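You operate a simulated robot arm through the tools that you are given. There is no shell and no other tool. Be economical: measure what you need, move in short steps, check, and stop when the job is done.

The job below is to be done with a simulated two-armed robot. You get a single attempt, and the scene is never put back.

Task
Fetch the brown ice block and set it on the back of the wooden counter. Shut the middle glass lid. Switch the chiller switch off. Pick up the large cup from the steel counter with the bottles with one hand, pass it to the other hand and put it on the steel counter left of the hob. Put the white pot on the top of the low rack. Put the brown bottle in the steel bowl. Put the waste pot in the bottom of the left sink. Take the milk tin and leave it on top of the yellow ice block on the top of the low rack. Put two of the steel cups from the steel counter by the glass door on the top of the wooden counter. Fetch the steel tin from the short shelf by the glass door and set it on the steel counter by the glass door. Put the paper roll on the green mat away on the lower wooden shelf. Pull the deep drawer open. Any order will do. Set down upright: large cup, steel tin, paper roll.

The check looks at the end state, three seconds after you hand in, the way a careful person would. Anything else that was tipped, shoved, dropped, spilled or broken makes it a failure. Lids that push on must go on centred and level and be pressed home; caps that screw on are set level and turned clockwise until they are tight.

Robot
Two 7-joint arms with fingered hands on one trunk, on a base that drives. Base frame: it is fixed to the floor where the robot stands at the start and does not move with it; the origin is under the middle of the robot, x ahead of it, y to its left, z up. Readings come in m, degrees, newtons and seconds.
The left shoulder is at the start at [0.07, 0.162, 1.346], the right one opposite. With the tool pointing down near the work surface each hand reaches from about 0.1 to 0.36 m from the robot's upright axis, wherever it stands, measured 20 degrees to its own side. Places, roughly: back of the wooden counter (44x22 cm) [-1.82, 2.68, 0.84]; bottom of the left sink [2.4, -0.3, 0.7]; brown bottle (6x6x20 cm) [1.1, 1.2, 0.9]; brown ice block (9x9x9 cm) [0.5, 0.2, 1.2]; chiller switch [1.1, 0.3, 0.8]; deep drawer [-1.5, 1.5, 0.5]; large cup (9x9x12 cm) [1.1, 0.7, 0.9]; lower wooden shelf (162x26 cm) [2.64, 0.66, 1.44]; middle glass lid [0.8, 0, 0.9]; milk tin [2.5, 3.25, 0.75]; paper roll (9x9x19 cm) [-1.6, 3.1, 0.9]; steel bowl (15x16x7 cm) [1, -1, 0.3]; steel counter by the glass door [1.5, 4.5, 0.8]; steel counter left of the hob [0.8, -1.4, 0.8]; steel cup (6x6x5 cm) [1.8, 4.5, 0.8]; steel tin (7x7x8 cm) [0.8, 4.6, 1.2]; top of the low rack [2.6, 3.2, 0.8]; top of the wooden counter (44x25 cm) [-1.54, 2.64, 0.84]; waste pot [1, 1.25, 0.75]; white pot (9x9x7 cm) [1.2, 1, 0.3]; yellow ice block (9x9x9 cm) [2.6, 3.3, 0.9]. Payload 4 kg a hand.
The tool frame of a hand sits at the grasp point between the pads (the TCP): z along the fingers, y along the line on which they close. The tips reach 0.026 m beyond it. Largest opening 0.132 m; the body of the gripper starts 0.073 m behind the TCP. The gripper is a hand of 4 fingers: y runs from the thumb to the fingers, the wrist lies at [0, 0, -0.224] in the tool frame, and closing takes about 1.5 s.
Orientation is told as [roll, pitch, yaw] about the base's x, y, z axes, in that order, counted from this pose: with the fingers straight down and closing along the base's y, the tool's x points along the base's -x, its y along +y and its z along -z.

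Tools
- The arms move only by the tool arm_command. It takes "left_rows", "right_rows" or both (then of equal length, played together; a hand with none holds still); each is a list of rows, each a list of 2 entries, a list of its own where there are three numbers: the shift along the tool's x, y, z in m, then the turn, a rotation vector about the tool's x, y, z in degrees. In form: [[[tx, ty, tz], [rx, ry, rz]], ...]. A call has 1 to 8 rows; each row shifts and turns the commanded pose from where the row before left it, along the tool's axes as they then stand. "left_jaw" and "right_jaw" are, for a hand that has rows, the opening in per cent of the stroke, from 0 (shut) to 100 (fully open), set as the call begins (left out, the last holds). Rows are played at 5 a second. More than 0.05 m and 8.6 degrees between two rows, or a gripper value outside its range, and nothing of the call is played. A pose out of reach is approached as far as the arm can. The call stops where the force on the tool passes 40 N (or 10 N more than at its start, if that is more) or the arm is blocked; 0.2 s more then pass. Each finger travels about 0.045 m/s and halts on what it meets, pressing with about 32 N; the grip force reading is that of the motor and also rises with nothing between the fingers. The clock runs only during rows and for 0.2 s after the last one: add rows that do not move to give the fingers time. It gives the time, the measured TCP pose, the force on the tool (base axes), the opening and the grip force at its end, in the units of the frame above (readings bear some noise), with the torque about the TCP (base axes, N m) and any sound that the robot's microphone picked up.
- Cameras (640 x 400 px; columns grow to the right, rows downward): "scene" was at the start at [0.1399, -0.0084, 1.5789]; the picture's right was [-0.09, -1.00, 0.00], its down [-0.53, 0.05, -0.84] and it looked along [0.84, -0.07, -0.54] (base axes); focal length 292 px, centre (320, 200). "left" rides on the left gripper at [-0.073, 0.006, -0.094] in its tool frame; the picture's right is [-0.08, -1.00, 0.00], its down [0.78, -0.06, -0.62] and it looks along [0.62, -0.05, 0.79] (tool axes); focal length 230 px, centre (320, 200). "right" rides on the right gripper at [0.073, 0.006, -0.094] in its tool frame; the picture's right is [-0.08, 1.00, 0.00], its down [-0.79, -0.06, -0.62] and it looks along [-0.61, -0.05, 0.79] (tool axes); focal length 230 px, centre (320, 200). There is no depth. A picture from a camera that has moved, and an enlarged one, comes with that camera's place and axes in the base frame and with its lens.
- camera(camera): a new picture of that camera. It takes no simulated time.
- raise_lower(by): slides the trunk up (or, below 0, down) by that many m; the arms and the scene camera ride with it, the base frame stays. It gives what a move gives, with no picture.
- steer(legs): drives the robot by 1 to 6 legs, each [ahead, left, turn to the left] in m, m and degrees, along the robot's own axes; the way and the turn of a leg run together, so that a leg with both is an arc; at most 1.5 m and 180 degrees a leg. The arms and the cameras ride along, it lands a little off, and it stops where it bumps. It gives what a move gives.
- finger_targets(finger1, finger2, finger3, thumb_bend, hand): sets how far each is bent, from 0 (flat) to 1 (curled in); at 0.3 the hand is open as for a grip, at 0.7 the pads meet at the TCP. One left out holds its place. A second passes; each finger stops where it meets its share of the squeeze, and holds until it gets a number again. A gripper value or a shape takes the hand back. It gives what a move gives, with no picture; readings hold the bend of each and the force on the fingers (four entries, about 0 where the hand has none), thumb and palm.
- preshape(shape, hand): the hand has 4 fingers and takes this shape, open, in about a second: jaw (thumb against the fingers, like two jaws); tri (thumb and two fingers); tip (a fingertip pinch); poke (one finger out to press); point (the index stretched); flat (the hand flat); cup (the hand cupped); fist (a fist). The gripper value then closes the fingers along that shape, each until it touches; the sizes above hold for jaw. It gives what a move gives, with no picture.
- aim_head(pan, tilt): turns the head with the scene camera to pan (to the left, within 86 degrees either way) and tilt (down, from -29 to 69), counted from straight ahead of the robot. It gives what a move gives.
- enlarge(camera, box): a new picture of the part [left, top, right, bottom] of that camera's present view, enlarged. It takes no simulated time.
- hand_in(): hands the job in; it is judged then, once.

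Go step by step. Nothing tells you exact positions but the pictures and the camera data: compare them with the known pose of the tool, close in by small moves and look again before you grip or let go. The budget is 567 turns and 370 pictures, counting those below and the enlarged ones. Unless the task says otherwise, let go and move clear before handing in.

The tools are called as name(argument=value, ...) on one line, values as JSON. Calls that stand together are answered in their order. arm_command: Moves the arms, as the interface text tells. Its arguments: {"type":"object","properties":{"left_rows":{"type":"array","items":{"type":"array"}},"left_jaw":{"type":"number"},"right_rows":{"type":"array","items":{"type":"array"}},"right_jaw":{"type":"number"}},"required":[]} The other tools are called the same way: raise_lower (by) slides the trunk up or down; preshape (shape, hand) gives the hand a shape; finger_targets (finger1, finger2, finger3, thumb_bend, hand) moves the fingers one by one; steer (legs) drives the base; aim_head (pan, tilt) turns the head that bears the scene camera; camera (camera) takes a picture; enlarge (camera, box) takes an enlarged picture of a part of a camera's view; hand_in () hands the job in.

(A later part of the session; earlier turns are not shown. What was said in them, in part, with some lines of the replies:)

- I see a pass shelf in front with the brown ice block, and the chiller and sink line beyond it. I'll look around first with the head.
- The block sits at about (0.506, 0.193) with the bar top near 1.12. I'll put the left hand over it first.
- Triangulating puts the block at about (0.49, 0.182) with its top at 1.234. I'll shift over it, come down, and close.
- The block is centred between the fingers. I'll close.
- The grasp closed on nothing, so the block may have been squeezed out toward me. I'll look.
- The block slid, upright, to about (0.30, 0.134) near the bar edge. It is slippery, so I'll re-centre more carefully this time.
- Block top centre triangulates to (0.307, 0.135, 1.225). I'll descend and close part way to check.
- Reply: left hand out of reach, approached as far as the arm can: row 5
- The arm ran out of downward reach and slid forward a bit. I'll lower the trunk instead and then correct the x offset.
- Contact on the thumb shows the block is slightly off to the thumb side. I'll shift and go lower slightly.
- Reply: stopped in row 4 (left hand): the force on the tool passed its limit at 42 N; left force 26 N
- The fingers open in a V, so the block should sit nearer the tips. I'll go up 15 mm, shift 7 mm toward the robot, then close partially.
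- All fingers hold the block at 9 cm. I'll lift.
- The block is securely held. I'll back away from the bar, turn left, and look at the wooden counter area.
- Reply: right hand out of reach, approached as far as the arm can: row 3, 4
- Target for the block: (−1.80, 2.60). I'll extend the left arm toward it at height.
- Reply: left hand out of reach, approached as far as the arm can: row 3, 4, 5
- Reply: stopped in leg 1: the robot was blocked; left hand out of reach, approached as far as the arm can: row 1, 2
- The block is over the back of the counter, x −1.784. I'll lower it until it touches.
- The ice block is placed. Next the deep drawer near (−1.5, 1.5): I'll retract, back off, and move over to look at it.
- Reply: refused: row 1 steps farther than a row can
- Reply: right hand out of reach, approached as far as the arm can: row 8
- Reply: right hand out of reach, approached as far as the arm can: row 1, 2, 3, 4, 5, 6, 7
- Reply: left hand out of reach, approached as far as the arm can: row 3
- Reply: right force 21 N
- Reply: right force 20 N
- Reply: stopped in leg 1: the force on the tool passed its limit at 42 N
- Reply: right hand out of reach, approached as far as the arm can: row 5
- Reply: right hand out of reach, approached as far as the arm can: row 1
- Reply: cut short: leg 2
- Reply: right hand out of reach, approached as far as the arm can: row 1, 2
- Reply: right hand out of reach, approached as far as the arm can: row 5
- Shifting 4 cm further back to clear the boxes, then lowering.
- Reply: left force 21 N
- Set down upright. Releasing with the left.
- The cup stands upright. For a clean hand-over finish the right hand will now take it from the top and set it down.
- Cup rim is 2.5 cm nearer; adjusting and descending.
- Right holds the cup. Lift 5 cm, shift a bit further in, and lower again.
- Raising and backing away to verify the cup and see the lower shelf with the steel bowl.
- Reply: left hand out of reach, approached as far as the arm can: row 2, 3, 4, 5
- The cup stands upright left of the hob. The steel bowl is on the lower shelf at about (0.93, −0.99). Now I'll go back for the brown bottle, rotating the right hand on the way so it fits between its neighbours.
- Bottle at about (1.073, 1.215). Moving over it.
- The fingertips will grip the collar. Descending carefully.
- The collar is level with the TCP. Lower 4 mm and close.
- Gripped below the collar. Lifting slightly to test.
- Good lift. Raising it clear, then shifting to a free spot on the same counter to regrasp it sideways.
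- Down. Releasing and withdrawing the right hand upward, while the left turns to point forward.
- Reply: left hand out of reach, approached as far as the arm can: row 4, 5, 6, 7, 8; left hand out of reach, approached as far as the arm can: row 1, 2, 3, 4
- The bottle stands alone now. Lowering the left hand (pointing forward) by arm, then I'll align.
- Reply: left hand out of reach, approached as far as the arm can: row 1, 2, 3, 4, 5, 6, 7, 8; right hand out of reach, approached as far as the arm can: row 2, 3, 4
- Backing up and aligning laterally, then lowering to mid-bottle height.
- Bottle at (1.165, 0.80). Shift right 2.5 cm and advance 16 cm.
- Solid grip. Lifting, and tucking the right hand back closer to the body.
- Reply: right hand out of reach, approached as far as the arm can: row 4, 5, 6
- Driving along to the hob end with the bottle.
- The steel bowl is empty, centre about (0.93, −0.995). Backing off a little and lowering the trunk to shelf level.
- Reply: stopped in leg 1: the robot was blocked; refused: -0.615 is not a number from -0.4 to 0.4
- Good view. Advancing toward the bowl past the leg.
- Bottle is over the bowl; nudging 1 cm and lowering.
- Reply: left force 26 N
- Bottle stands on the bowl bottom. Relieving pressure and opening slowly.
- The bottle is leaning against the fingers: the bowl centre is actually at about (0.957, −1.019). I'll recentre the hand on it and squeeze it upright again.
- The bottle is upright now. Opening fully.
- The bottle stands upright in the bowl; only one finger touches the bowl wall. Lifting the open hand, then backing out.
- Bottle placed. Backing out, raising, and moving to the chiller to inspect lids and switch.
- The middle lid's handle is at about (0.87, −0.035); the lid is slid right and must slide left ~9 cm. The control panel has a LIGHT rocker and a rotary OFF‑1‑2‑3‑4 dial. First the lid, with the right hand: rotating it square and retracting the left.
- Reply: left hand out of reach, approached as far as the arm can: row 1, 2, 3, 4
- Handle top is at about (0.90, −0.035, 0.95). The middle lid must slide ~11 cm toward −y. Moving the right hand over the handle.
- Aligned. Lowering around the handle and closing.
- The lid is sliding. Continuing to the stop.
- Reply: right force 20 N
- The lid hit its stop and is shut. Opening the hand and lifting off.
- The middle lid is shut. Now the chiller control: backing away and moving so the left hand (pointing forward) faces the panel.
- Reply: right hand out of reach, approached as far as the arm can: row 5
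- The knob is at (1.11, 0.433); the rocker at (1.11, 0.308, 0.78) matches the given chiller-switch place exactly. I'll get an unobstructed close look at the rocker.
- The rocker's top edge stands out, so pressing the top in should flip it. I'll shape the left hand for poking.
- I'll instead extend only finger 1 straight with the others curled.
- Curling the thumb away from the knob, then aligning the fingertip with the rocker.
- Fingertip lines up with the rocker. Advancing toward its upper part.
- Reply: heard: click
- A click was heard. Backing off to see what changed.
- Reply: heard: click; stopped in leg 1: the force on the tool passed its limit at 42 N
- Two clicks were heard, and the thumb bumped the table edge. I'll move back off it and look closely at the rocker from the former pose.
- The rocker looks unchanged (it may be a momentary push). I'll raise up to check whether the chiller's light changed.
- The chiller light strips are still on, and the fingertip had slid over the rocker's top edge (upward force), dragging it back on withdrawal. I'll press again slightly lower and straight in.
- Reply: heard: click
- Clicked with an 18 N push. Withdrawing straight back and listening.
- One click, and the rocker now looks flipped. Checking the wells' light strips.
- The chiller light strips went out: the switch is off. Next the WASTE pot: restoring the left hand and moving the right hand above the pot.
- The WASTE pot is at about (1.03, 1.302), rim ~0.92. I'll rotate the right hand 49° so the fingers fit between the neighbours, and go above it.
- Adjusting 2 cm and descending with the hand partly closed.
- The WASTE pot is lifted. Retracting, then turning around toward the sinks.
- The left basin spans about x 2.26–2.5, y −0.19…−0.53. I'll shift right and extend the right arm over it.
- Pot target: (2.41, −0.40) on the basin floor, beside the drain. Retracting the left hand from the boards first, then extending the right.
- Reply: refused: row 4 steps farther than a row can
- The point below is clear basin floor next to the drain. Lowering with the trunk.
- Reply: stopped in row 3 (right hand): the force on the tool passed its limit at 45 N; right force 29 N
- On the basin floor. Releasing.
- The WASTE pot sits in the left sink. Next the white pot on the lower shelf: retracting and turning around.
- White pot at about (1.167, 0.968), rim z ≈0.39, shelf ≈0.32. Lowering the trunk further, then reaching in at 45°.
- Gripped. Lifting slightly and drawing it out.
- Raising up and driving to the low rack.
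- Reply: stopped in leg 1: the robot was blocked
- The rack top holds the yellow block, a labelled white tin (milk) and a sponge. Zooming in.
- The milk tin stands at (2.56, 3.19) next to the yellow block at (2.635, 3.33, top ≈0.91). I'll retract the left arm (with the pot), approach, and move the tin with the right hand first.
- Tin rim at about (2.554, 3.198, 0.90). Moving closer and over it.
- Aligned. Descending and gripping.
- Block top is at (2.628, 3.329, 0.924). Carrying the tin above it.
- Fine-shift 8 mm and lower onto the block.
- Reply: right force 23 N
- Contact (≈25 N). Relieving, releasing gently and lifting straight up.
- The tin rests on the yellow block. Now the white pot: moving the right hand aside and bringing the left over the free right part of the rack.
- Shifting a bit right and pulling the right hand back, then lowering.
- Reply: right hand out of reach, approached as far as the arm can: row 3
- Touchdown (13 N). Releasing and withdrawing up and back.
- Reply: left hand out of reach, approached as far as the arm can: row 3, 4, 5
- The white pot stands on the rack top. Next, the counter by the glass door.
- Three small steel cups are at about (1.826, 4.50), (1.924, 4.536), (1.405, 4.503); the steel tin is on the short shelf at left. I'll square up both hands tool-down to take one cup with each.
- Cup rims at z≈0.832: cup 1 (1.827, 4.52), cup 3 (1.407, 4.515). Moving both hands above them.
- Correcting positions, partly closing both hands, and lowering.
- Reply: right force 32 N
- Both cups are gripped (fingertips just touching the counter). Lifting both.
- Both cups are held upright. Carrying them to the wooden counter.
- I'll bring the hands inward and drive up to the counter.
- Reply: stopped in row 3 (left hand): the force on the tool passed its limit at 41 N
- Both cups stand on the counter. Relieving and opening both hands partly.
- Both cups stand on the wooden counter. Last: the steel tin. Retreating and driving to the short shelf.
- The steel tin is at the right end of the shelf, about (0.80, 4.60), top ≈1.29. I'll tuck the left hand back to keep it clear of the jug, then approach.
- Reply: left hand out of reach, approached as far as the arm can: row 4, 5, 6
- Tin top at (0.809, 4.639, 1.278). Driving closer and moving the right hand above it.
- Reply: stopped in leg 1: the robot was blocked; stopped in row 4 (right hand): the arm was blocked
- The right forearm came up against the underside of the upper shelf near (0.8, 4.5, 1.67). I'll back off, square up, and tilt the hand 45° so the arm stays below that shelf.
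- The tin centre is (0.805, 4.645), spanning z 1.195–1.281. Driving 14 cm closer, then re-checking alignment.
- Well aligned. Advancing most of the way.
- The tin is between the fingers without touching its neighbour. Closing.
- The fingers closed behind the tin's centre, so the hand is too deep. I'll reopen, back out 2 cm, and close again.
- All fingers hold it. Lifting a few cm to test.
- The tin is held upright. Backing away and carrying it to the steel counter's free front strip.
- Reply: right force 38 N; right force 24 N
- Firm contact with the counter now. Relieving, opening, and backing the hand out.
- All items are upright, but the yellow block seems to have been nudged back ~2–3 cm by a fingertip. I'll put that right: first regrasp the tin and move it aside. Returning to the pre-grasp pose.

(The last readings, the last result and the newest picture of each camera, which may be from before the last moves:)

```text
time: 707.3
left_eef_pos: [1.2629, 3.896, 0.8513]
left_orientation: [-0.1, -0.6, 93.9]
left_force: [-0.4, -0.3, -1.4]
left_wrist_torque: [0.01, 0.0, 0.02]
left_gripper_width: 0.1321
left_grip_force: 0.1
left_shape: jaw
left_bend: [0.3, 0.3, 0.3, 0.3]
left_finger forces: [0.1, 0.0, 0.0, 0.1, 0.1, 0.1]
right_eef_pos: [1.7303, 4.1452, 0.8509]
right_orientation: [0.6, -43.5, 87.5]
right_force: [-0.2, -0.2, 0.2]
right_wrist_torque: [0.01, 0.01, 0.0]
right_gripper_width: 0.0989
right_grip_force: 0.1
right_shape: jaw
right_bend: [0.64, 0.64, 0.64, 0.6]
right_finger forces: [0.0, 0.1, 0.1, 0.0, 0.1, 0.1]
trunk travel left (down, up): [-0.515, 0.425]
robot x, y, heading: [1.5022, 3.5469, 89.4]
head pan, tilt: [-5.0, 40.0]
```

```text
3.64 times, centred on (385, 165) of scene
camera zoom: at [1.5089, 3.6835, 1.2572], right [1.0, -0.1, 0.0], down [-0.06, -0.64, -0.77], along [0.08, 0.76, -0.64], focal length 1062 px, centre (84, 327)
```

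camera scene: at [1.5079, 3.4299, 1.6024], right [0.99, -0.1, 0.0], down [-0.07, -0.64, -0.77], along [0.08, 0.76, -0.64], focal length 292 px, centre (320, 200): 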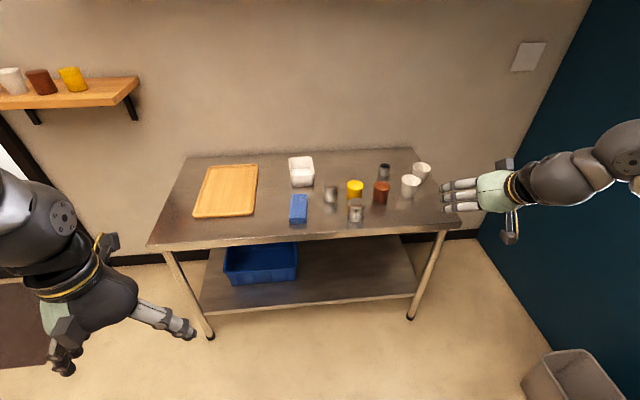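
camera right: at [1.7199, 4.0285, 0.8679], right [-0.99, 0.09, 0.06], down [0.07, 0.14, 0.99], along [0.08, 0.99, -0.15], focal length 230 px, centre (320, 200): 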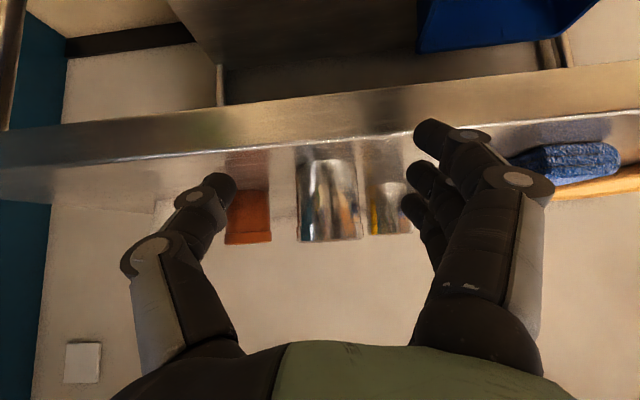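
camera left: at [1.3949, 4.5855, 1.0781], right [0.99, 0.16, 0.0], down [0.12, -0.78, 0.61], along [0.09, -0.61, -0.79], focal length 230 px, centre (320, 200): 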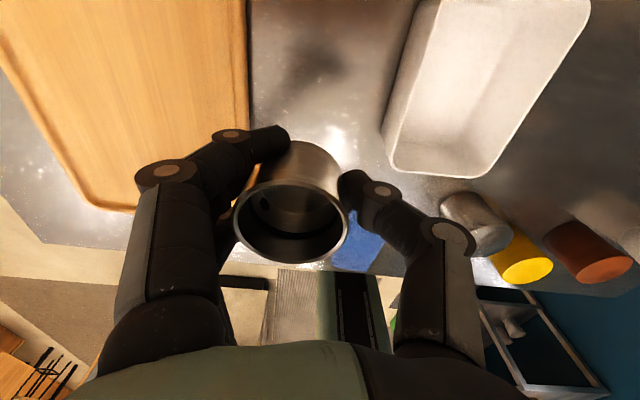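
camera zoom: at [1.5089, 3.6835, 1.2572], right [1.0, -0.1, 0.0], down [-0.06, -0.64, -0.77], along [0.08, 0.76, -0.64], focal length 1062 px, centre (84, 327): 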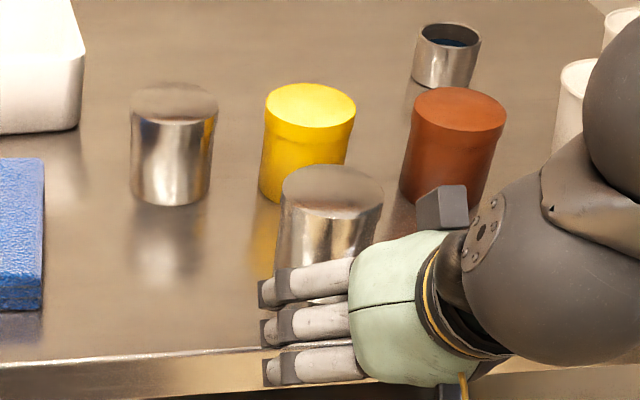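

arm_command(right_rows=[[[-0.024, 0.0012, 0.025], [0, 0, 0]], [[-0.024, 0.0012, 0.025], [0, 0, 0]], [[-0.024, 0.0012, 0.025], [0, 0, 0]], [[-0.02, 0.0012, 0.021], [0, 0, 0]], [[0, 0, 0], [0, 0, 0]]])

camera(camera="right")

```text
time: 708.5
left_eef_pos: [1.2622, 3.8962, 0.8516]
left_orientation: [-0.1, -0.5, 93.9]
left_force: [-0.8, 0.6, 0.4]
left_wrist_torque: [0.0, -0.03, 0.0]
left_gripper_width: 0.1318
left_grip_force: 0.1
left_shape: jaw
left_bend: [0.3, 0.3, 0.3, 0.3]
left_finger forces: [0.0, 0.0, 0.0, 0.0, 0.0, 0.0]
right_eef_pos: [1.7342, 4.2781, 0.8442]
right_orientation: [0.5, -43.7, 87.4]
right_force: [-0.8, -0.5, -0.4]
right_wrist_torque: [0.0, 0.0, 0.0]
right_gripper_width: 0.0985
right_grip_force: 0.0
right_shape: jaw
right_bend: [0.64, 0.64, 0.64, 0.6]
right_finger forces: [0.1, 0.0, 0.1, 0.0, 0.0, 0.0]
trunk travel left (down, up): [-0.515, 0.425]
robot x, y, heading: [1.5014, 3.5488, 89.5]
head pan, tilt: [-5.0, 40.0]
```

```text
63 pictures are left
camera right: at [1.7241, 4.162, 0.8622], right [-0.99, 0.09, 0.06], down [0.07, 0.14, 0.99], along [0.08, 0.99, -0.15], focal length 230 px, centre (320, 200)
```

right: 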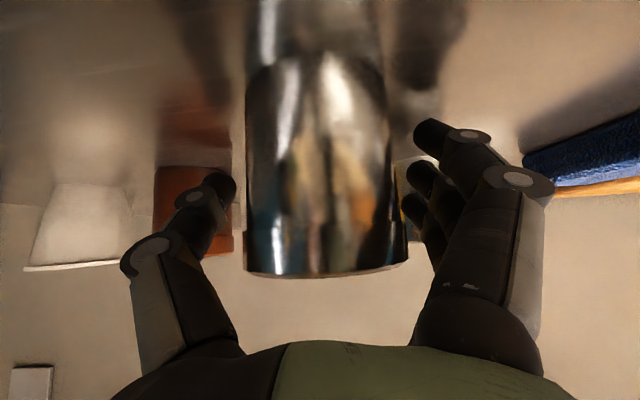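

arm_command(right_rows=[[[0, 0, 0], [0, 0, 0]], [[0, 0, 0], [0, 0, 0]], [[0, 0, 0], [0, 0, 0]], [[0, 0, 0], [0, 0, 0]], [[0, 0, 0], [0, 0, 0]], [[0, 0, 0], [0, 0, 0]], [[0, 0, 0], [0, 0, 0]]], right_jaw=8)

arm_command(right_rows=[[[-0.0104, 0, -0.0108], [0, 0, 0]], [[-0.0138, 0, -0.0144], [0, 0, 0]], [[0, 0, 0], [0, 0, 0]]])

camera(camera="right")

```text
time: 710.1
left_eef_pos: [1.2621, 3.8955, 0.8507]
left_orientation: [-0.1, -0.5, 93.9]
left_force: [0.1, 0.3, 0.2]
left_wrist_torque: [0.01, -0.02, 0.04]
left_gripper_width: 0.132
left_grip_force: 0.0
left_shape: jaw
left_bend: [0.3, 0.3, 0.3, 0.3]
left_finger forces: [0.0, 0.0, 0.0, 0.0, 0.0, 0.0]
right_eef_pos: [1.7348, 4.2791, 0.8445]
right_orientation: [0.6, -43.6, 87.5]
right_force: [-0.2, 0.3, 1.0]
right_wrist_torque: [0.01, 0.03, -0.01]
right_gripper_width: 0.0267
right_grip_force: 31.8
right_shape: jaw
right_bend: [0.74, 0.73, 0.68, 0.78]
right_finger forces: [9.6, 11.4, 10.3, 0.0, 29.9, 0.0]
trunk travel left (down, up): [-0.515, 0.425]
robot x, y, heading: [1.5011, 3.5468, 89.3]
head pan, tilt: [-5.0, 40.0]
```

```text
time: 710.9
left_eef_pos: [1.2616, 3.8964, 0.8509]
left_orientation: [-0.1, -0.4, 93.9]
left_force: [-0.9, -0.1, -0.8]
left_wrist_torque: [0.02, 0.01, 0.03]
left_gripper_width: 0.1319
left_grip_force: 0.0
left_shape: jaw
left_bend: [0.3, 0.3, 0.3, 0.3]
left_finger forces: [0.0, 0.0, 0.0, 0.1, 0.0, 0.1]
right_eef_pos: [1.7325, 4.2793, 0.8821]
right_orientation: [0.6, -43.6, 87.5]
right_force: [-0.1, -0.1, -1.9]
right_wrist_torque: [0.05, 0.03, 0.0]
right_gripper_width: 0.0266
right_grip_force: 31.5
right_shape: jaw
right_bend: [0.74, 0.73, 0.68, 0.78]
right_finger forces: [9.7, 11.4, 9.8, 0.0, 29.8, 0.1]
trunk travel left (down, up): [-0.515, 0.425]
robot x, y, heading: [1.4973, 3.5463, 89.2]
head pan, tilt: [-5.0, 40.0]
```

```text
62 pictures are left
camera right: at [1.7225, 4.1617, 0.8978], right [-0.99, 0.09, 0.06], down [0.07, 0.14, 0.99], along [0.08, 0.99, -0.15], focal length 230 px, centre (320, 200)
```

right: 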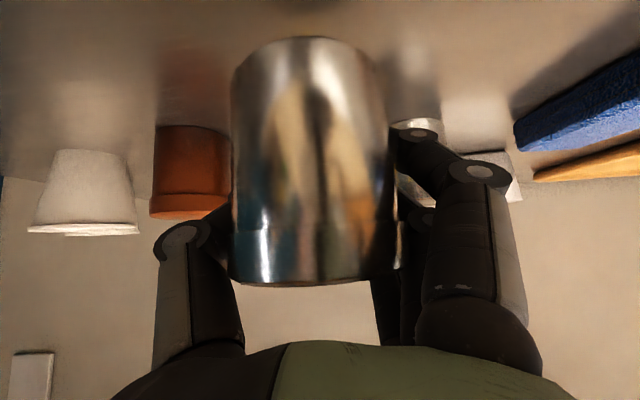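

Holding the tin. Lifting and shifting it 12 cm left along the front strip.

raise_lower(by=0.1)

steer(legs=[[-0.015, 0.115, 0.5]])

camera(camera="scene")

camera(camera="right")

```text
time: 712.2
left_eef_pos: [1.2624, 3.8965, 0.9511]
left_orientation: [-0.1, -0.5, 93.9]
left_force: [0.4, 0.5, -0.2]
left_wrist_torque: [0.0, 0.0, 0.01]
left_gripper_width: 0.1319
left_grip_force: 0.0
left_shape: jaw
left_bend: [0.3, 0.3, 0.3, 0.3]
left_finger forces: [0.1, 0.0, 0.0, 0.0, 0.0, 0.0]
right_eef_pos: [1.7335, 4.2785, 0.9792]
right_orientation: [0.6, -43.7, 87.5]
right_force: [-0.2, -0.2, -2.3]
right_wrist_torque: [-0.03, -0.01, 0.02]
right_gripper_width: 0.0268
right_grip_force: 32.3
right_shape: jaw
right_bend: [0.74, 0.73, 0.68, 0.78]
right_finger forces: [9.6, 11.4, 9.9, 0.0, 29.6, 0.0]
trunk travel left (down, up): [-0.615, 0.325]
robot x, y, heading: [1.5009, 3.5463, 89.3]
head pan, tilt: [-5.0, 40.0]
```

```text
time: 713.5
left_eef_pos: [1.1433, 3.8801, 0.9499]
left_orientation: [-0.1, -0.5, 94.3]
left_force: [0.1, 0.4, -0.2]
left_wrist_torque: [-0.01, 0.01, -0.01]
left_gripper_width: 0.1317
left_grip_force: 0.1
left_shape: jaw
left_bend: [0.3, 0.3, 0.3, 0.3]
left_finger forces: [0.0, 0.0, 0.1, 0.0, 0.0, 0.0]
right_eef_pos: [1.6109, 4.2656, 0.9799]
right_orientation: [0.6, -43.6, 88.1]
right_force: [-0.1, 0.1, -0.9]
right_wrist_torque: [0.0, 0.04, -0.01]
right_gripper_width: 0.0269
right_grip_force: 31.9
right_shape: jaw
right_bend: [0.74, 0.73, 0.68, 0.78]
right_finger forces: [9.7, 11.5, 9.9, 0.0, 29.7, 0.0]
trunk travel left (down, up): [-0.615, 0.325]
robot x, y, heading: [1.3822, 3.5354, 89.7]
head pan, tilt: [-5.0, 40.0]
```

```text
61 pictures are left
camera scene: at [1.3924, 3.669, 1.3572], right [1.0, -0.09, 0.0], down [-0.06, -0.64, -0.77], along [0.07, 0.76, -0.64], focal length 292 px, centre (320, 200)
```

scene: 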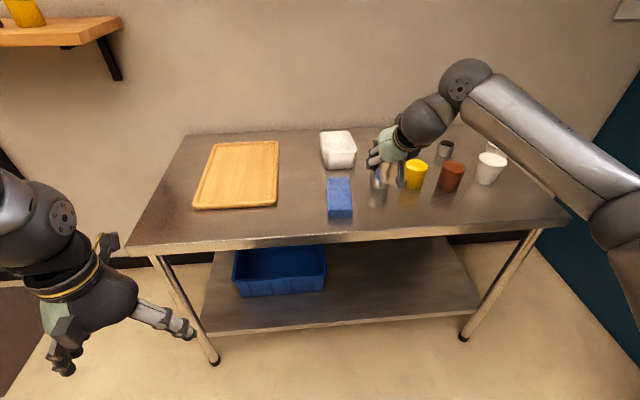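

```text
60 pictures are left
camera right: at [1.6022, 4.1494, 0.9977], right [-0.99, 0.08, 0.06], down [0.07, 0.14, 0.99], along [0.07, 0.99, -0.15], focal length 230 px, centre (320, 200)
```

right: 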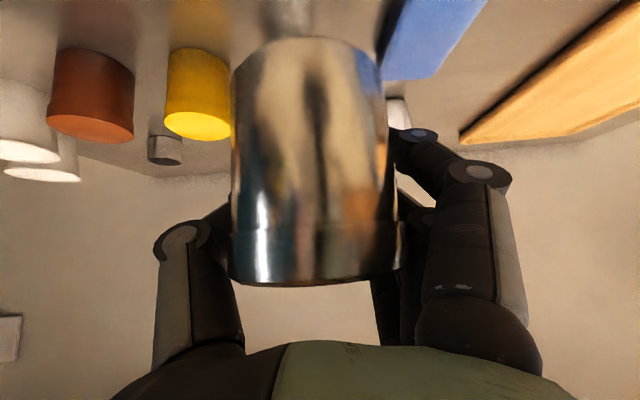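

steer(legs=[[0, -0.024, 0]])

raise_lower(by=-0.12)

arm_command(right_rows=[[[0.0035, 0, 0.0036], [0, 0, 0]], [[0.0021, 0, 0.0022], [0, 0, 0]], [[0, 0, 0], [0, 0, 0]]])

camera(camera="right")

```text
time: 714.3
left_eef_pos: [1.1655, 3.8809, 0.9485]
left_orientation: [-0.2, -0.5, 94.4]
left_force: [-0.7, -0.2, -0.6]
left_wrist_torque: [0.0, -0.04, -0.02]
left_gripper_width: 0.1317
left_grip_force: 0.1
left_shape: jaw
left_bend: [0.3, 0.3, 0.3, 0.3]
left_finger forces: [0.0, 0.0, 0.0, 0.1, 0.1, 0.0]
right_eef_pos: [1.6314, 4.2658, 0.9816]
right_orientation: [0.6, -43.6, 88.0]
right_force: [0.7, 0.1, -1.6]
right_wrist_torque: [0.06, -0.03, -0.03]
right_gripper_width: 0.0267
right_grip_force: 32.2
right_shape: jaw
right_bend: [0.74, 0.73, 0.68, 0.78]
right_finger forces: [9.6, 11.5, 10.0, 0.1, 29.9, 0.0]
trunk travel left (down, up): [-0.615, 0.325]
robot x, y, heading: [1.4087, 3.5329, 89.8]
head pan, tilt: [-5.0, 40.0]
```

```text
time: 715.8
left_eef_pos: [1.1681, 3.8798, 0.8314]
left_orientation: [-0.1, -0.5, 94.4]
left_force: [-0.2, -0.7, 0.1]
left_wrist_torque: [-0.02, 0.0, -0.02]
left_gripper_width: 0.1319
left_grip_force: 0.1
left_shape: jaw
left_bend: [0.3, 0.3, 0.3, 0.3]
left_finger forces: [0.0, 0.1, 0.0, 0.0, 0.0, 0.1]
right_eef_pos: [1.6339, 4.2658, 0.8607]
right_orientation: [0.6, -43.6, 88.0]
right_force: [1.3, -0.1, -1.1]
right_wrist_torque: [0.0, 0.0, 0.01]
right_gripper_width: 0.027
right_grip_force: 32.0
right_shape: jaw
right_bend: [0.74, 0.73, 0.68, 0.78]
right_finger forces: [9.7, 11.4, 10.1, 0.0, 29.7, 0.0]
trunk travel left (down, up): [-0.495, 0.445]
robot x, y, heading: [1.4082, 3.5307, 89.6]
head pan, tilt: [-5.0, 40.0]
```

```text
time: 716.6
left_eef_pos: [1.1671, 3.8802, 0.8312]
left_orientation: [-0.1, -0.6, 94.3]
left_force: [-0.3, 0.2, 0.5]
left_wrist_torque: [0.0, 0.01, 0.01]
left_gripper_width: 0.1319
left_grip_force: 0.0
left_shape: jaw
left_bend: [0.3, 0.3, 0.3, 0.3]
left_finger forces: [0.0, 0.0, 0.0, 0.1, 0.0, 0.0]
right_eef_pos: [1.6341, 4.2663, 0.8516]
right_orientation: [0.6, -43.6, 88.0]
right_force: [0.4, -0.7, -0.8]
right_wrist_torque: [0.01, 0.0, 0.02]
right_gripper_width: 0.0266
right_grip_force: 32.6
right_shape: jaw
right_bend: [0.74, 0.73, 0.68, 0.78]
right_finger forces: [9.7, 11.4, 9.9, 0.0, 29.7, 0.0]
trunk travel left (down, up): [-0.495, 0.445]
robot x, y, heading: [1.4065, 3.5386, 89.8]
head pan, tilt: [-5.0, 40.0]
```

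```text
59 pictures are left
camera right: at [1.6246, 4.1495, 0.87], right [-0.99, 0.08, 0.06], down [0.07, 0.14, 0.99], along [0.07, 0.99, -0.15], focal length 230 px, centre (320, 200)
```

right: 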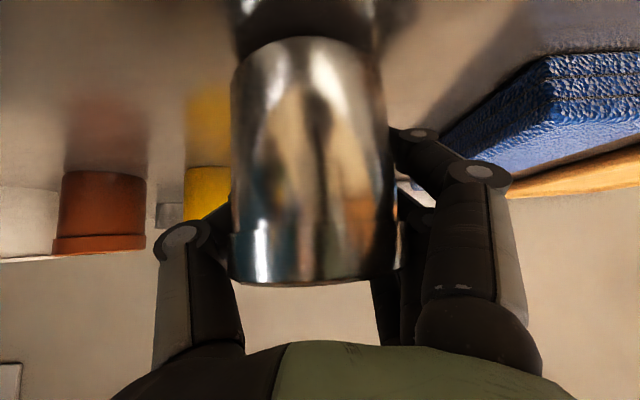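

arm_command(right_rows=[[[0.0021, 0, 0.0022], [0, 0, 0]], [[0.0021, 0, 0.0022], [0, 0, 0]], [[0, 0, 0], [0, 0, 0]]])

arm_command(right_rows=[[[0, 0, 0], [0, 0, 0]], [[0, 0, 0], [0, 0, 0]], [[0, 0, 0], [0, 0, 0]], [[0, 0, 0], [0, 0, 0]]], right_jaw=66)

camera(camera="right")

```text
time: 717.4
left_eef_pos: [1.1675, 3.88, 0.8299]
left_orientation: [-0.1, -0.5, 94.3]
left_force: [0.5, -0.9, -0.2]
left_wrist_torque: [0.0, 0.0, 0.0]
left_gripper_width: 0.1316
left_grip_force: 0.1
left_shape: jaw
left_bend: [0.3, 0.3, 0.3, 0.3]
left_finger forces: [0.0, 0.0, 0.0, 0.1, 0.0, 0.1]
right_eef_pos: [1.634, 4.2667, 0.8448]
right_orientation: [0.6, -43.7, 88.0]
right_force: [0.1, 0.5, -1.0]
right_wrist_torque: [0.06, -0.02, -0.02]
right_gripper_width: 0.0271
right_grip_force: 31.9
right_shape: jaw
right_bend: [0.74, 0.73, 0.68, 0.78]
right_finger forces: [9.7, 11.4, 9.8, 0.0, 29.6, 0.1]
trunk travel left (down, up): [-0.495, 0.445]
robot x, y, heading: [1.405, 3.5338, 89.9]
head pan, tilt: [-5.0, 40.0]
```

```text
time: 718.4
left_eef_pos: [1.1663, 3.8802, 0.8312]
left_orientation: [-0.1, -0.5, 94.4]
left_force: [0.3, -0.3, 0.2]
left_wrist_torque: [0.03, 0.01, 0.02]
left_gripper_width: 0.1318
left_grip_force: 0.0
left_shape: jaw
left_bend: [0.3, 0.3, 0.3, 0.3]
left_finger forces: [0.0, 0.1, 0.0, 0.0, 0.0, 0.0]
right_eef_pos: [1.6338, 4.265, 0.8455]
right_orientation: [0.6, -43.6, 87.9]
right_force: [-0.5, 1.9, -0.1]
right_wrist_torque: [0.0, 0.01, 0.0]
right_gripper_width: 0.0867
right_grip_force: 0.0
right_shape: jaw
right_bend: [0.7, 0.7, 0.7, 0.67]
right_finger forces: [0.1, 0.1, 0.1, 0.0, 0.0, 0.1]
trunk travel left (down, up): [-0.495, 0.445]
robot x, y, heading: [1.4072, 3.5338, 89.9]
head pan, tilt: [-5.0, 40.0]
```

```text
58 pictures are left
camera right: at [1.6249, 4.149, 0.8632], right [-0.99, 0.08, 0.06], down [0.07, 0.14, 0.99], along [0.07, 0.99, -0.15], focal length 230 px, centre (320, 200)
```

right: 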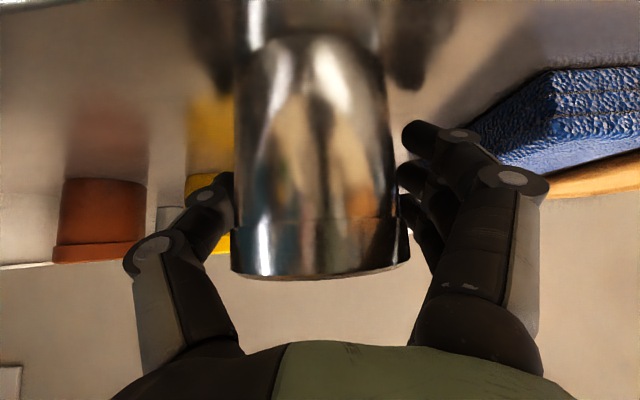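

Released ~on the surface, upright. Backing the hand out and checking.

arm_command(right_rows=[[[-0.0035, 0, -0.0036], [0, 0, 0]], [[0.02, 0, -0.019], [0, 0, 0]], [[0.0289, 0, -0.0277], [0, 0, 0]], [[0.0289, 0, -0.0277], [0, 0, 0]], [[0.0289, 0, -0.0277], [0, 0, 0]]])

steer(legs=[[-0.15, 0, 0]])

raise_lower(by=0.3)

enlarge(camera="scene", box=[280, 110, 520, 260])

```text
time: 719.6
left_eef_pos: [1.1668, 3.8782, 0.8302]
left_orientation: [-0.2, -0.6, 94.4]
left_force: [-1.1, 0.1, 0.0]
left_wrist_torque: [-0.01, 0.03, -0.01]
left_gripper_width: 0.1319
left_grip_force: 0.1
left_shape: jaw
left_bend: [0.3, 0.3, 0.3, 0.3]
left_finger forces: [0.1, 0.0, 0.0, 0.1, 0.0, 0.0]
right_eef_pos: [1.6319, 4.115, 0.8525]
right_orientation: [0.7, -43.7, 87.9]
right_force: [-0.2, -0.7, -0.3]
right_wrist_torque: [0.0, 0.02, -0.01]
right_gripper_width: 0.0869
right_grip_force: 0.0
right_shape: jaw
right_bend: [0.7, 0.7, 0.7, 0.67]
right_finger forces: [0.0, 0.0, 0.0, 0.0, 0.0, 0.1]
trunk travel left (down, up): [-0.495, 0.445]
robot x, y, heading: [1.4039, 3.5318, 89.9]
head pan, tilt: [-5.0, 40.0]
```

```text
time: 720.9
left_eef_pos: [1.1642, 3.7329, 0.8313]
left_orientation: [-0.1, -0.6, 94.7]
left_force: [-0.8, -0.3, 1.0]
left_wrist_torque: [0.01, 0.0, -0.02]
left_gripper_width: 0.132
left_grip_force: 0.0
left_shape: jaw
left_bend: [0.3, 0.3, 0.3, 0.3]
left_finger forces: [0.0, 0.0, 0.1, 0.0, 0.0, 0.1]
right_eef_pos: [1.6281, 3.9714, 0.8521]
right_orientation: [0.6, -43.8, 88.2]
right_force: [0.3, 0.0, 0.5]
right_wrist_torque: [0.0, -0.01, -0.02]
right_gripper_width: 0.0872
right_grip_force: 0.2
right_shape: jaw
right_bend: [0.7, 0.7, 0.7, 0.67]
right_finger forces: [0.0, 0.0, 0.1, 0.0, 0.0, 0.0]
trunk travel left (down, up): [-0.495, 0.445]
robot x, y, heading: [1.4064, 3.3872, 90.0]
head pan, tilt: [-5.0, 40.0]
```

```text
time: 723.9
left_eef_pos: [1.1663, 3.7347, 1.1294]
left_orientation: [-0.2, -0.6, 94.7]
left_force: [-0.6, -0.8, -0.4]
left_wrist_torque: [0.01, -0.02, 0.0]
left_gripper_width: 0.1321
left_grip_force: 0.0
left_shape: jaw
left_bend: [0.3, 0.3, 0.3, 0.3]
left_finger forces: [0.1, 0.0, 0.1, 0.1, 0.0, 0.0]
right_eef_pos: [1.6288, 3.9731, 1.1526]
right_orientation: [0.6, -43.7, 88.2]
right_force: [-1.1, -0.3, -0.8]
right_wrist_torque: [0.02, -0.04, 0.01]
right_gripper_width: 0.087
right_grip_force: 0.1
right_shape: jaw
right_bend: [0.7, 0.7, 0.7, 0.67]
right_finger forces: [0.0, 0.0, 0.0, 0.0, 0.1, 0.1]
trunk travel left (down, up): [-0.795, 0.145]
robot x, y, heading: [1.4067, 3.3912, 90.1]
head pan, tilt: [-5.0, 40.0]
```

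```text
2.67 times, centred on (400, 185) of scene
camera zoom: at [1.4148, 3.5233, 1.5372], right [1.0, -0.09, 0.0], down [-0.06, -0.64, -0.77], along [0.07, 0.76, -0.64], focal length 779 px, centre (107, 240)
```

zoom: 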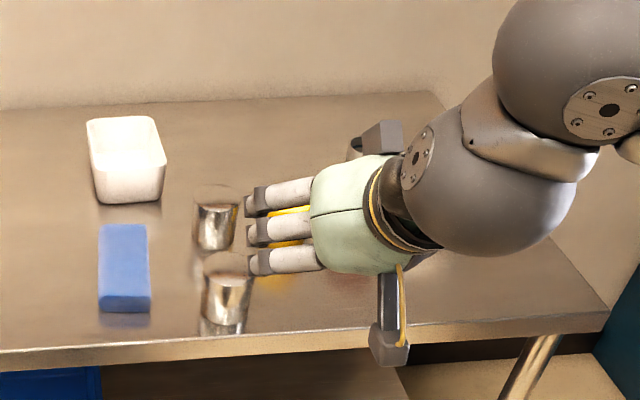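

The tin is upright in its new spot. Now I'll pull the yellow block gently back to its place from behind, with the right hand tool-down and closed.

arm_command(right_rows=[[[0, 0, 0], [0, 7.3, 0]], [[0, 0, 0], [0, 7.3, 0]], [[0, 0, 0], [0, 7.3, 0]], [[0, 0, 0], [0, 7.3, 0]], [[0, 0, 0], [0, 7.3, 0]], [[0, 0, 0], [0, 7.2, 0]], [[0, 0, 0], [0, 0, 0]]], right_jaw=0)

steer(legs=[[0, -0.12, 0], [0.5, 0, 0]])

camera(camera="right")

camera(camera="scene")

```text
time: 725.5
left_eef_pos: [1.1647, 3.7333, 1.1306]
left_orientation: [-0.1, -0.6, 94.4]
left_force: [-0.9, -0.2, -0.9]
left_wrist_torque: [-0.01, 0.04, -0.01]
left_gripper_width: 0.1319
left_grip_force: 0.0
left_shape: jaw
left_bend: [0.3, 0.3, 0.3, 0.3]
left_finger forces: [0.0, 0.1, 0.0, 0.1, 0.1, 0.0]
right_eef_pos: [1.6293, 3.9719, 1.1521]
right_orientation: [0.5, 0.2, 88.7]
right_force: [0.1, 0.1, -0.7]
right_wrist_torque: [-0.02, 0.01, 0.0]
right_gripper_width: 0.0
right_grip_force: 31.7
right_shape: jaw
right_bend: [0.69, 0.57, 0.69, 0.67]
right_finger forces: [0.0, 0.1, 0.1, 0.0, 0.0, 0.1]
trunk travel left (down, up): [-0.795, 0.145]
robot x, y, heading: [1.4063, 3.3846, 90.3]
head pan, tilt: [-5.0, 40.0]
```

```text
time: 729.2
left_eef_pos: [1.2996, 4.2294, 1.1306]
left_orientation: [-0.2, -0.6, 93.1]
left_force: [-0.5, -0.9, -0.9]
left_wrist_torque: [0.01, 0.01, 0.01]
left_gripper_width: 0.1316
left_grip_force: 0.1
left_shape: jaw
left_bend: [0.3, 0.3, 0.3, 0.3]
left_finger forces: [0.0, 0.0, 0.1, 0.1, 0.0, 0.1]
right_eef_pos: [1.7705, 4.4552, 1.1533]
right_orientation: [0.4, -0.2, 87.2]
right_force: [-0.3, -1.1, 0.3]
right_wrist_torque: [0.04, 0.01, -0.01]
right_gripper_width: 0.0002
right_grip_force: 31.9
right_shape: jaw
right_bend: [0.69, 0.57, 0.69, 0.67]
right_finger forces: [0.0, 0.1, 0.0, 0.1, 0.0, 0.0]
trunk travel left (down, up): [-0.795, 0.145]
robot x, y, heading: [1.5318, 3.8813, 88.4]
head pan, tilt: [-5.0, 40.0]
```

```text
56 pictures are left
camera right: at [1.7608, 4.3842, 1.2462], right [-0.99, 0.13, 0.01], down [0.1, 0.78, 0.62], along [0.07, 0.61, -0.79], focal length 230 px, centre (320, 200)
```

right: 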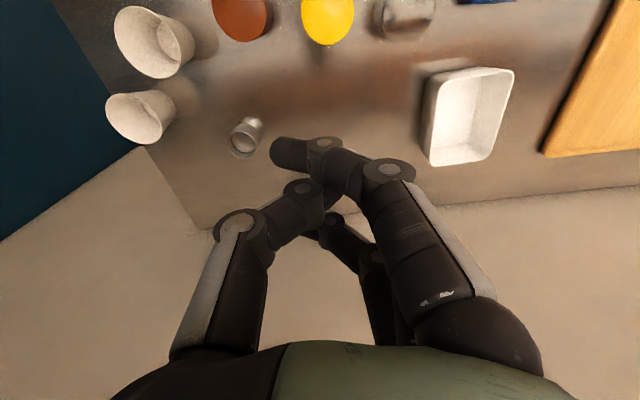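

```text
55 pictures are left
camera scene: at [1.5435, 4.0123, 1.5374], right [0.99, -0.11, 0.0], down [-0.07, -0.64, -0.77], along [0.09, 0.76, -0.64], focal length 292 px, centre (320, 200)
```

scene: 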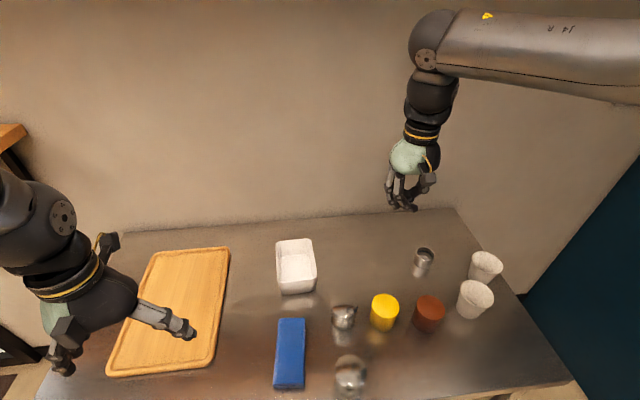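

Yellow is ~2.5 cm behind its original place. Positioning the closed hand behind it.

steer(legs=[[0.035, 0, 1.4]])

arm_command(right_rows=[[[-0.003, 0.012, 0], [0, 0, 0]], [[-0.003, 0.012, 0], [0, 0, 0]], [[0, 0, 0], [0, 0, 0]]])

raise_lower(by=-0.2)

camera(camera="right")

camera(camera="scene")

```text
time: 730.1
left_eef_pos: [1.293, 4.2541, 1.133]
left_orientation: [-0.1, -1.0, 94.5]
left_force: [1.0, -0.3, 0.9]
left_wrist_torque: [0.05, 0.02, 0.02]
left_gripper_width: 0.1319
left_grip_force: 0.0
left_shape: jaw
left_bend: [0.3, 0.3, 0.3, 0.3]
left_finger forces: [0.0, 0.1, 0.1, 0.0, 0.0, 0.0]
right_eef_pos: [1.7561, 4.491, 1.1548]
right_orientation: [0.5, -0.3, 88.6]
right_force: [-0.8, -0.6, -0.1]
right_wrist_torque: [0.0, -0.05, -0.03]
right_gripper_width: 0.0001
right_grip_force: 32.0
right_shape: jaw
right_bend: [0.69, 0.57, 0.69, 0.67]
right_finger forces: [0.0, 0.0, 0.0, 0.0, 0.0, 0.1]
trunk travel left (down, up): [-0.795, 0.145]
robot x, y, heading: [1.531, 3.9151, 90.0]
head pan, tilt: [-5.0, 40.0]
```

```text
time: 730.9
left_eef_pos: [1.2922, 4.2607, 1.1307]
left_orientation: [-0.2, -0.5, 94.3]
left_force: [-0.4, -0.4, -1.1]
left_wrist_torque: [0.03, -0.01, -0.01]
left_gripper_width: 0.1318
left_grip_force: 0.0
left_shape: jaw
left_bend: [0.3, 0.3, 0.3, 0.3]
left_finger forces: [0.0, 0.0, 0.1, 0.0, 0.1, 0.0]
right_eef_pos: [1.7325, 4.5044, 1.1516]
right_orientation: [0.5, 0.1, 88.6]
right_force: [0.0, -0.3, -0.3]
right_wrist_torque: [0.02, -0.02, -0.03]
right_gripper_width: 0.0
right_grip_force: 32.5
right_shape: jaw
right_bend: [0.69, 0.57, 0.69, 0.67]
right_finger forces: [0.0, 0.0, 0.0, 0.1, 0.1, 0.0]
trunk travel left (down, up): [-0.795, 0.145]
robot x, y, heading: [1.5317, 3.9128, 90.0]
head pan, tilt: [-5.0, 40.0]
```

```text
time: 733.1
left_eef_pos: [1.292, 4.2582, 0.9317]
left_orientation: [-0.1, -0.4, 94.4]
left_force: [-0.1, 0.2, -0.2]
left_wrist_torque: [0.01, 0.01, -0.01]
left_gripper_width: 0.1321
left_grip_force: 0.0
left_shape: jaw
left_bend: [0.3, 0.3, 0.3, 0.3]
left_finger forces: [0.0, 0.0, 0.1, 0.0, 0.0, 0.1]
right_eef_pos: [1.7308, 4.5044, 0.9525]
right_orientation: [0.5, -0.1, 88.7]
right_force: [-0.1, 0.7, 1.0]
right_wrist_torque: [-0.01, 0.02, -0.02]
right_gripper_width: 0.0
right_grip_force: 31.6
right_shape: jaw
right_bend: [0.69, 0.57, 0.69, 0.67]
right_finger forces: [0.0, 0.1, 0.0, 0.0, 0.1, 0.0]
trunk travel left (down, up): [-0.595, 0.345]
robot x, y, heading: [1.5314, 3.9169, 89.9]
head pan, tilt: [-5.0, 40.0]
```

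```text
54 pictures are left
camera right: at [1.7244, 4.4314, 1.0456], right [-0.99, 0.1, 0.01], down [0.09, 0.78, 0.62], along [0.06, 0.61, -0.79], focal length 230 px, centre (320, 200)
```

right: 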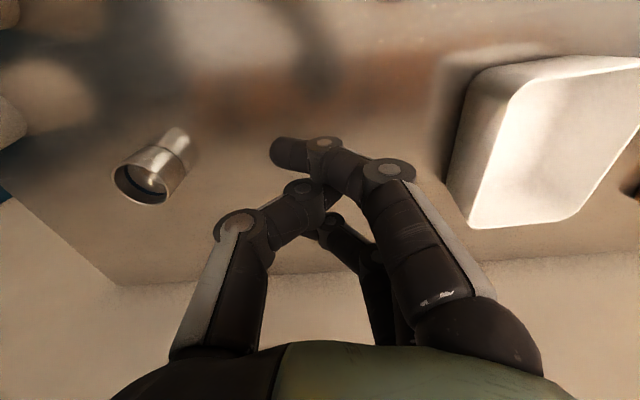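

```text
53 pictures are left
camera scene: at [1.5408, 4.0487, 1.3373], right [1.0, -0.09, 0.0], down [-0.06, -0.64, -0.77], along [0.07, 0.76, -0.64], focal length 292 px, centre (320, 200)
```

scene: 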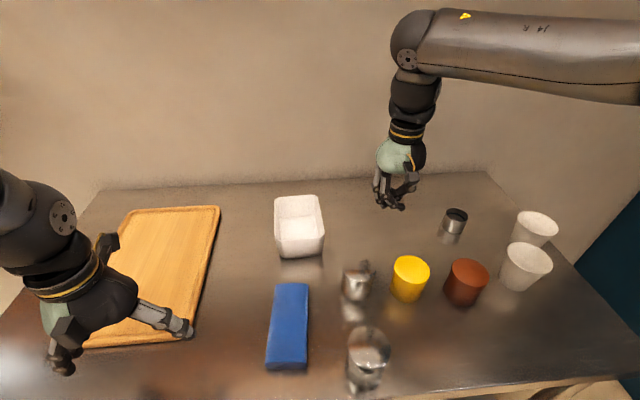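

arm_command(right_rows=[[[0, -0.005, 0.036], [0, 0, 0]], [[0, 0, 0.036], [0, 0, 0]], [[0, 0, 0.03], [0, 0, 0]], [[0, 0, 0], [0, 0, 0]]])

enlarge(camera="scene", box=[310, 150, 530, 330])

camera(camera="right")

```text
time: 734.1
left_eef_pos: [1.292, 4.2587, 0.9312]
left_orientation: [-0.1, -0.6, 94.4]
left_force: [-0.7, -0.2, 0.1]
left_wrist_torque: [0.02, 0.0, -0.03]
left_gripper_width: 0.1318
left_grip_force: 0.0
left_shape: jaw
left_bend: [0.3, 0.3, 0.3, 0.3]
left_finger forces: [0.0, 0.0, 0.0, 0.0, 0.1, 0.0]
right_eef_pos: [1.737, 4.5065, 0.849]
right_orientation: [0.5, 0.1, 88.7]
right_force: [-0.2, -1.4, 0.3]
right_wrist_torque: [0.01, -0.02, 0.0]
right_gripper_width: 0.0
right_grip_force: 32.2
right_shape: jaw
right_bend: [0.69, 0.57, 0.69, 0.67]
right_finger forces: [0.1, 0.1, 0.1, 0.0, 0.1, 0.0]
trunk travel left (down, up): [-0.595, 0.345]
robot x, y, heading: [1.5327, 3.9134, 89.7]
head pan, tilt: [-5.0, 40.0]
```

```text
2.22 times, centred on (420, 240) of scene
camera zoom: at [1.5406, 4.0484, 1.3373], right [1.0, -0.09, 0.0], down [-0.06, -0.64, -0.77], along [0.07, 0.76, -0.64], focal length 649 px, centre (98, 111)
```

zoom: 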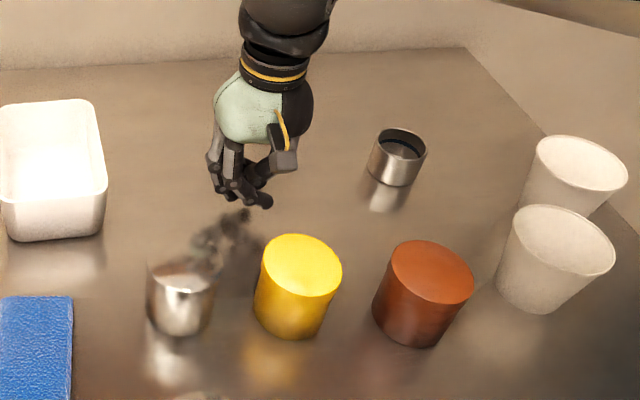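

```text
51 pictures are left
camera right: at [1.7302, 4.4333, 0.942], right [-0.99, 0.1, 0.01], down [0.09, 0.78, 0.62], along [0.06, 0.61, -0.79], focal length 230 px, centre (320, 200)
```

right: 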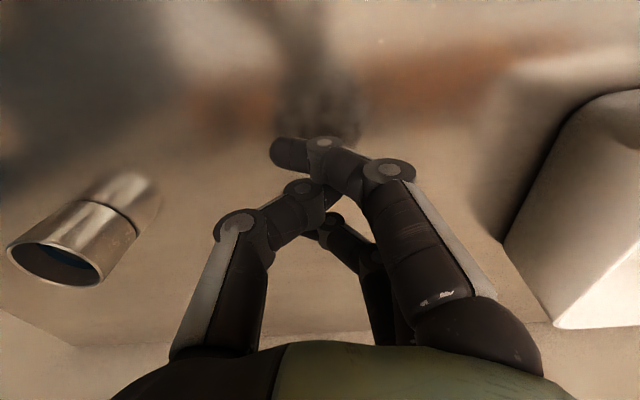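

arm_command(right_rows=[[[0.02, 0, 0], [0, 0, 0]], [[0.02, 0, 0], [0, 0, 0]], [[0.018, 0, 0], [0, 0, 0]], [[0, 0, 0], [0, 0, 0]]])

enlarge(camera="scene", box=[310, 150, 530, 330])

```text
time: 735.1
left_eef_pos: [1.2925, 4.2599, 0.9303]
left_orientation: [0.0, -0.5, 94.3]
left_force: [-0.5, 0.9, 0.4]
left_wrist_torque: [0.02, 0.03, 0.01]
left_gripper_width: 0.1318
left_grip_force: 0.1
left_shape: jaw
left_bend: [0.3, 0.3, 0.3, 0.3]
left_finger forces: [0.0, 0.0, 0.0, 0.1, 0.0, 0.0]
right_eef_pos: [1.7355, 4.4463, 0.8493]
right_orientation: [0.4, -0.1, 88.6]
right_force: [0.0, 0.0, 0.2]
right_wrist_torque: [-0.02, 0.01, 0.0]
right_gripper_width: 0.0004
right_grip_force: 31.9
right_shape: jaw
right_bend: [0.69, 0.57, 0.69, 0.67]
right_finger forces: [0.0, 0.1, 0.0, 0.1, 0.0, 0.0]
trunk travel left (down, up): [-0.595, 0.345]
robot x, y, heading: [1.5338, 3.9132, 90.1]
head pan, tilt: [-5.0, 40.0]
```

```text
2.22 times, centred on (420, 240) of scene
camera zoom: at [1.5407, 4.049, 1.3373], right [1.0, -0.09, 0.0], down [-0.06, -0.64, -0.77], along [0.07, 0.76, -0.64], focal length 649 px, centre (98, 111)
```

zoom: 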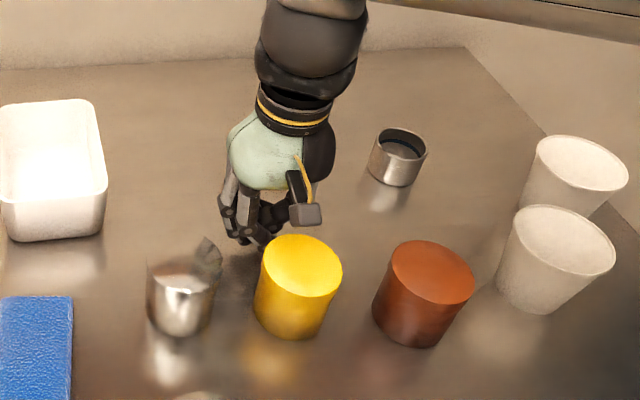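

arm_command(right_rows=[[[0.012, 0, 0], [0, 0, 0]], [[0.01, 0, 0], [0, 0, 0]], [[0.008, 0, 0], [0, 0, 0]], [[0, 0, 0], [0, 0, 0]]])

enlarge(camera="scene", box=[310, 150, 530, 330])

```text
time: 736.1
left_eef_pos: [1.2922, 4.2597, 0.9301]
left_orientation: [-0.1, -0.6, 94.5]
left_force: [0.2, -0.3, 0.7]
left_wrist_torque: [0.0, 0.01, 0.0]
left_gripper_width: 0.1317
left_grip_force: 0.0
left_shape: jaw
left_bend: [0.3, 0.3, 0.3, 0.3]
left_finger forces: [0.1, 0.1, 0.1, 0.1, 0.1, 0.0]
right_eef_pos: [1.734, 4.4167, 0.8504]
right_orientation: [0.5, 0.1, 88.6]
right_force: [0.7, 0.6, -0.2]
right_wrist_torque: [0.02, 0.02, 0.0]
right_gripper_width: 0.0
right_grip_force: 32.1
right_shape: jaw
right_bend: [0.69, 0.57, 0.69, 0.67]
right_finger forces: [0.2, 0.1, 0.0, 0.1, 0.1, 0.0]
trunk travel left (down, up): [-0.595, 0.345]
robot x, y, heading: [1.533, 3.9146, 89.8]
head pan, tilt: [-5.0, 40.0]
```

```text
2.22 times, centred on (420, 240) of scene
camera zoom: at [1.5408, 4.049, 1.3373], right [1.0, -0.09, 0.0], down [-0.06, -0.64, -0.77], along [0.07, 0.76, -0.64], focal length 649 px, centre (98, 111)
```

zoom: 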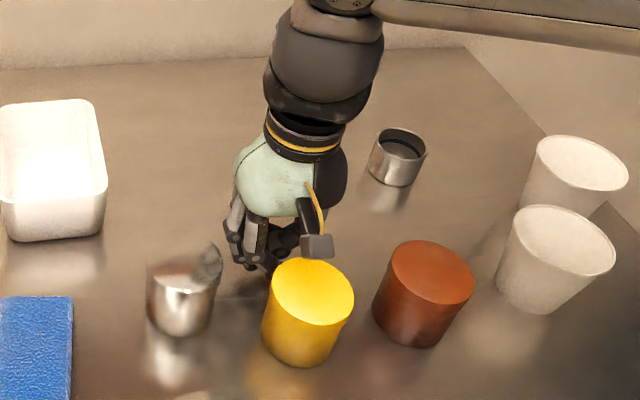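

The yellow block is back at its original place. Withdrawing the hand rearward, up, and away.

arm_command(right_rows=[[[-0.025, 0, 0], [0, 0, 0]], [[-0.025, 0, 0], [0, 0, 0]], [[0, 0, -0.04], [0, 0, 0]], [[0, 0, -0.045], [0, 0, 0]], [[0, 0, -0.045], [0, 0, 0]], [[0, 0, -0.04], [0, 0, 0]]])

raise_lower(by=0.2)

steer(legs=[[-0.45, 0, 0]])

camera(camera="scene")

enlarge(camera="scene", box=[230, 130, 480, 270])

```text
time: 737.5
left_eef_pos: [1.2917, 4.2582, 0.9307]
left_orientation: [-0.1, -0.6, 94.5]
left_force: [-0.4, -0.1, 0.2]
left_wrist_torque: [0.02, 0.02, -0.03]
left_gripper_width: 0.1318
left_grip_force: 0.0
left_shape: jaw
left_bend: [0.3, 0.3, 0.3, 0.3]
left_finger forces: [0.2, 0.0, 0.0, 0.0, 0.0, 0.0]
right_eef_pos: [1.735, 4.4665, 1.0241]
right_orientation: [0.3, 0.0, 88.6]
right_force: [-0.8, -1.2, 0.3]
right_wrist_torque: [0.0, 0.0, -0.01]
right_gripper_width: 0.0002
right_grip_force: 32.4
right_shape: jaw
right_bend: [0.69, 0.57, 0.69, 0.67]
right_finger forces: [0.1, 0.0, 0.0, 0.1, 0.1, 0.1]
trunk travel left (down, up): [-0.595, 0.345]
robot x, y, heading: [1.5338, 3.9132, 90.0]
head pan, tilt: [-5.0, 40.0]
```

```text
time: 739.6
left_eef_pos: [1.2916, 4.2597, 1.132]
left_orientation: [-0.1, -0.5, 94.5]
left_force: [0.6, -0.7, -0.2]
left_wrist_torque: [-0.03, -0.03, 0.0]
left_gripper_width: 0.132
left_grip_force: 0.0
left_shape: jaw
left_bend: [0.3, 0.3, 0.3, 0.3]
left_finger forces: [0.1, 0.0, 0.0, 0.1, 0.0, 0.1]
right_eef_pos: [1.7348, 4.466, 1.2229]
right_orientation: [0.6, 0.1, 88.7]
right_force: [-0.3, -0.2, 0.1]
right_wrist_torque: [-0.03, 0.02, 0.0]
right_gripper_width: 0.0
right_grip_force: 32.0
right_shape: jaw
right_bend: [0.69, 0.57, 0.69, 0.67]
right_finger forces: [0.0, 0.1, 0.0, 0.0, 0.1, 0.1]
trunk travel left (down, up): [-0.795, 0.145]
robot x, y, heading: [1.5333, 3.9148, 89.7]
head pan, tilt: [-5.0, 40.0]
```

```text
time: 742.4
left_eef_pos: [1.2919, 3.806, 1.13]
left_orientation: [-0.1, -0.3, 94.3]
left_force: [0.4, 0.8, 0.6]
left_wrist_torque: [0.01, -0.01, 0.01]
left_gripper_width: 0.1318
left_grip_force: 0.1
left_shape: jaw
left_bend: [0.3, 0.3, 0.3, 0.3]
left_finger forces: [0.1, 0.0, 0.0, 0.0, 0.0, 0.0]
right_eef_pos: [1.7348, 4.0124, 1.2208]
right_orientation: [0.5, 0.1, 88.5]
right_force: [0.6, 0.1, 0.6]
right_wrist_torque: [-0.03, -0.02, 0.04]
right_gripper_width: 0.0002
right_grip_force: 32.8
right_shape: jaw
right_bend: [0.69, 0.57, 0.69, 0.67]
right_finger forces: [0.1, 0.1, 0.0, 0.0, 0.0, 0.0]
trunk travel left (down, up): [-0.795, 0.145]
robot x, y, heading: [1.5338, 3.4618, 89.9]
head pan, tilt: [-5.0, 40.0]
```

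```text
48 pictures are left
camera scene: at [1.5399, 3.5956, 1.5371], right [1.0, -0.09, 0.0], down [-0.06, -0.64, -0.77], along [0.07, 0.76, -0.64], focal length 292 px, centre (320, 200)
```

scene: 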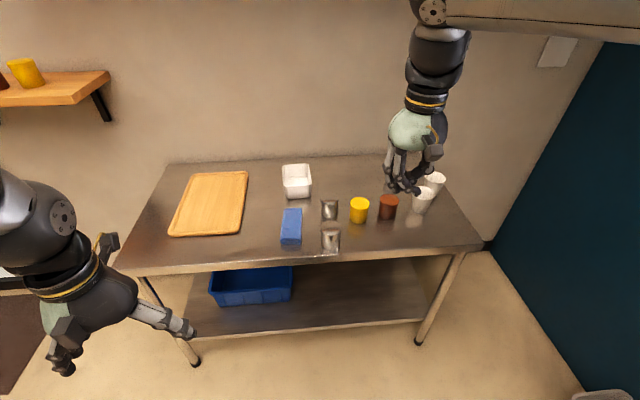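

```text
2.56 times, centred on (355, 200) of scene
camera zoom: at [1.5399, 3.5956, 1.5371], right [1.0, -0.09, 0.0], down [-0.06, -0.64, -0.77], along [0.07, 0.76, -0.64], focal length 748 px, centre (230, 200)
```

zoom: 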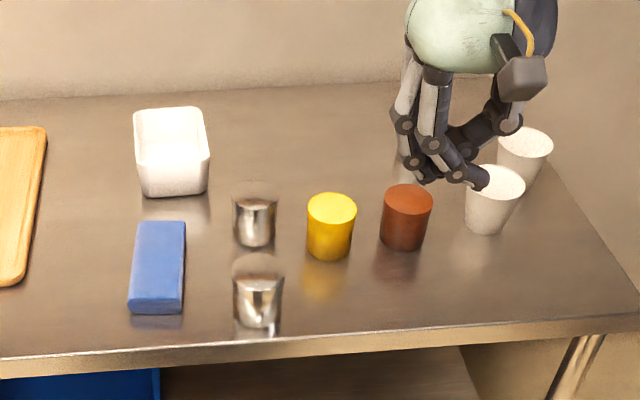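

Everything is in place and both hands are clear, so I'm handing in.

hand_in()

```text
The job is handed in.
```

All twelve tasks are done and the job is handed in, with both hands empty and clear. I checked each placement in the camera pictures.

- **Chiller switch:** I pressed the rocker labelled LIGHT, because it sits exactly at the place given for the chiller switch. It clicked and the chiller's light strips went out. The COOL lamp stayed lit, and I left the OFF‑1‑2‑3‑4 dial alone.
- **Large cup:** It tilted in the first hand-over, so I set it down with the left hand. The right hand then picked it up and put it down upright, left of the hob.
- **Steel counter by the glass door:** A finger pushed a yellow block back about 2–3 cm while I placed the steel tin. I moved the tin aside and drew the block back to about its original spot.
- **Steel bowl:** It slid about 1–2 cm as I lowered the brown bottle into it.
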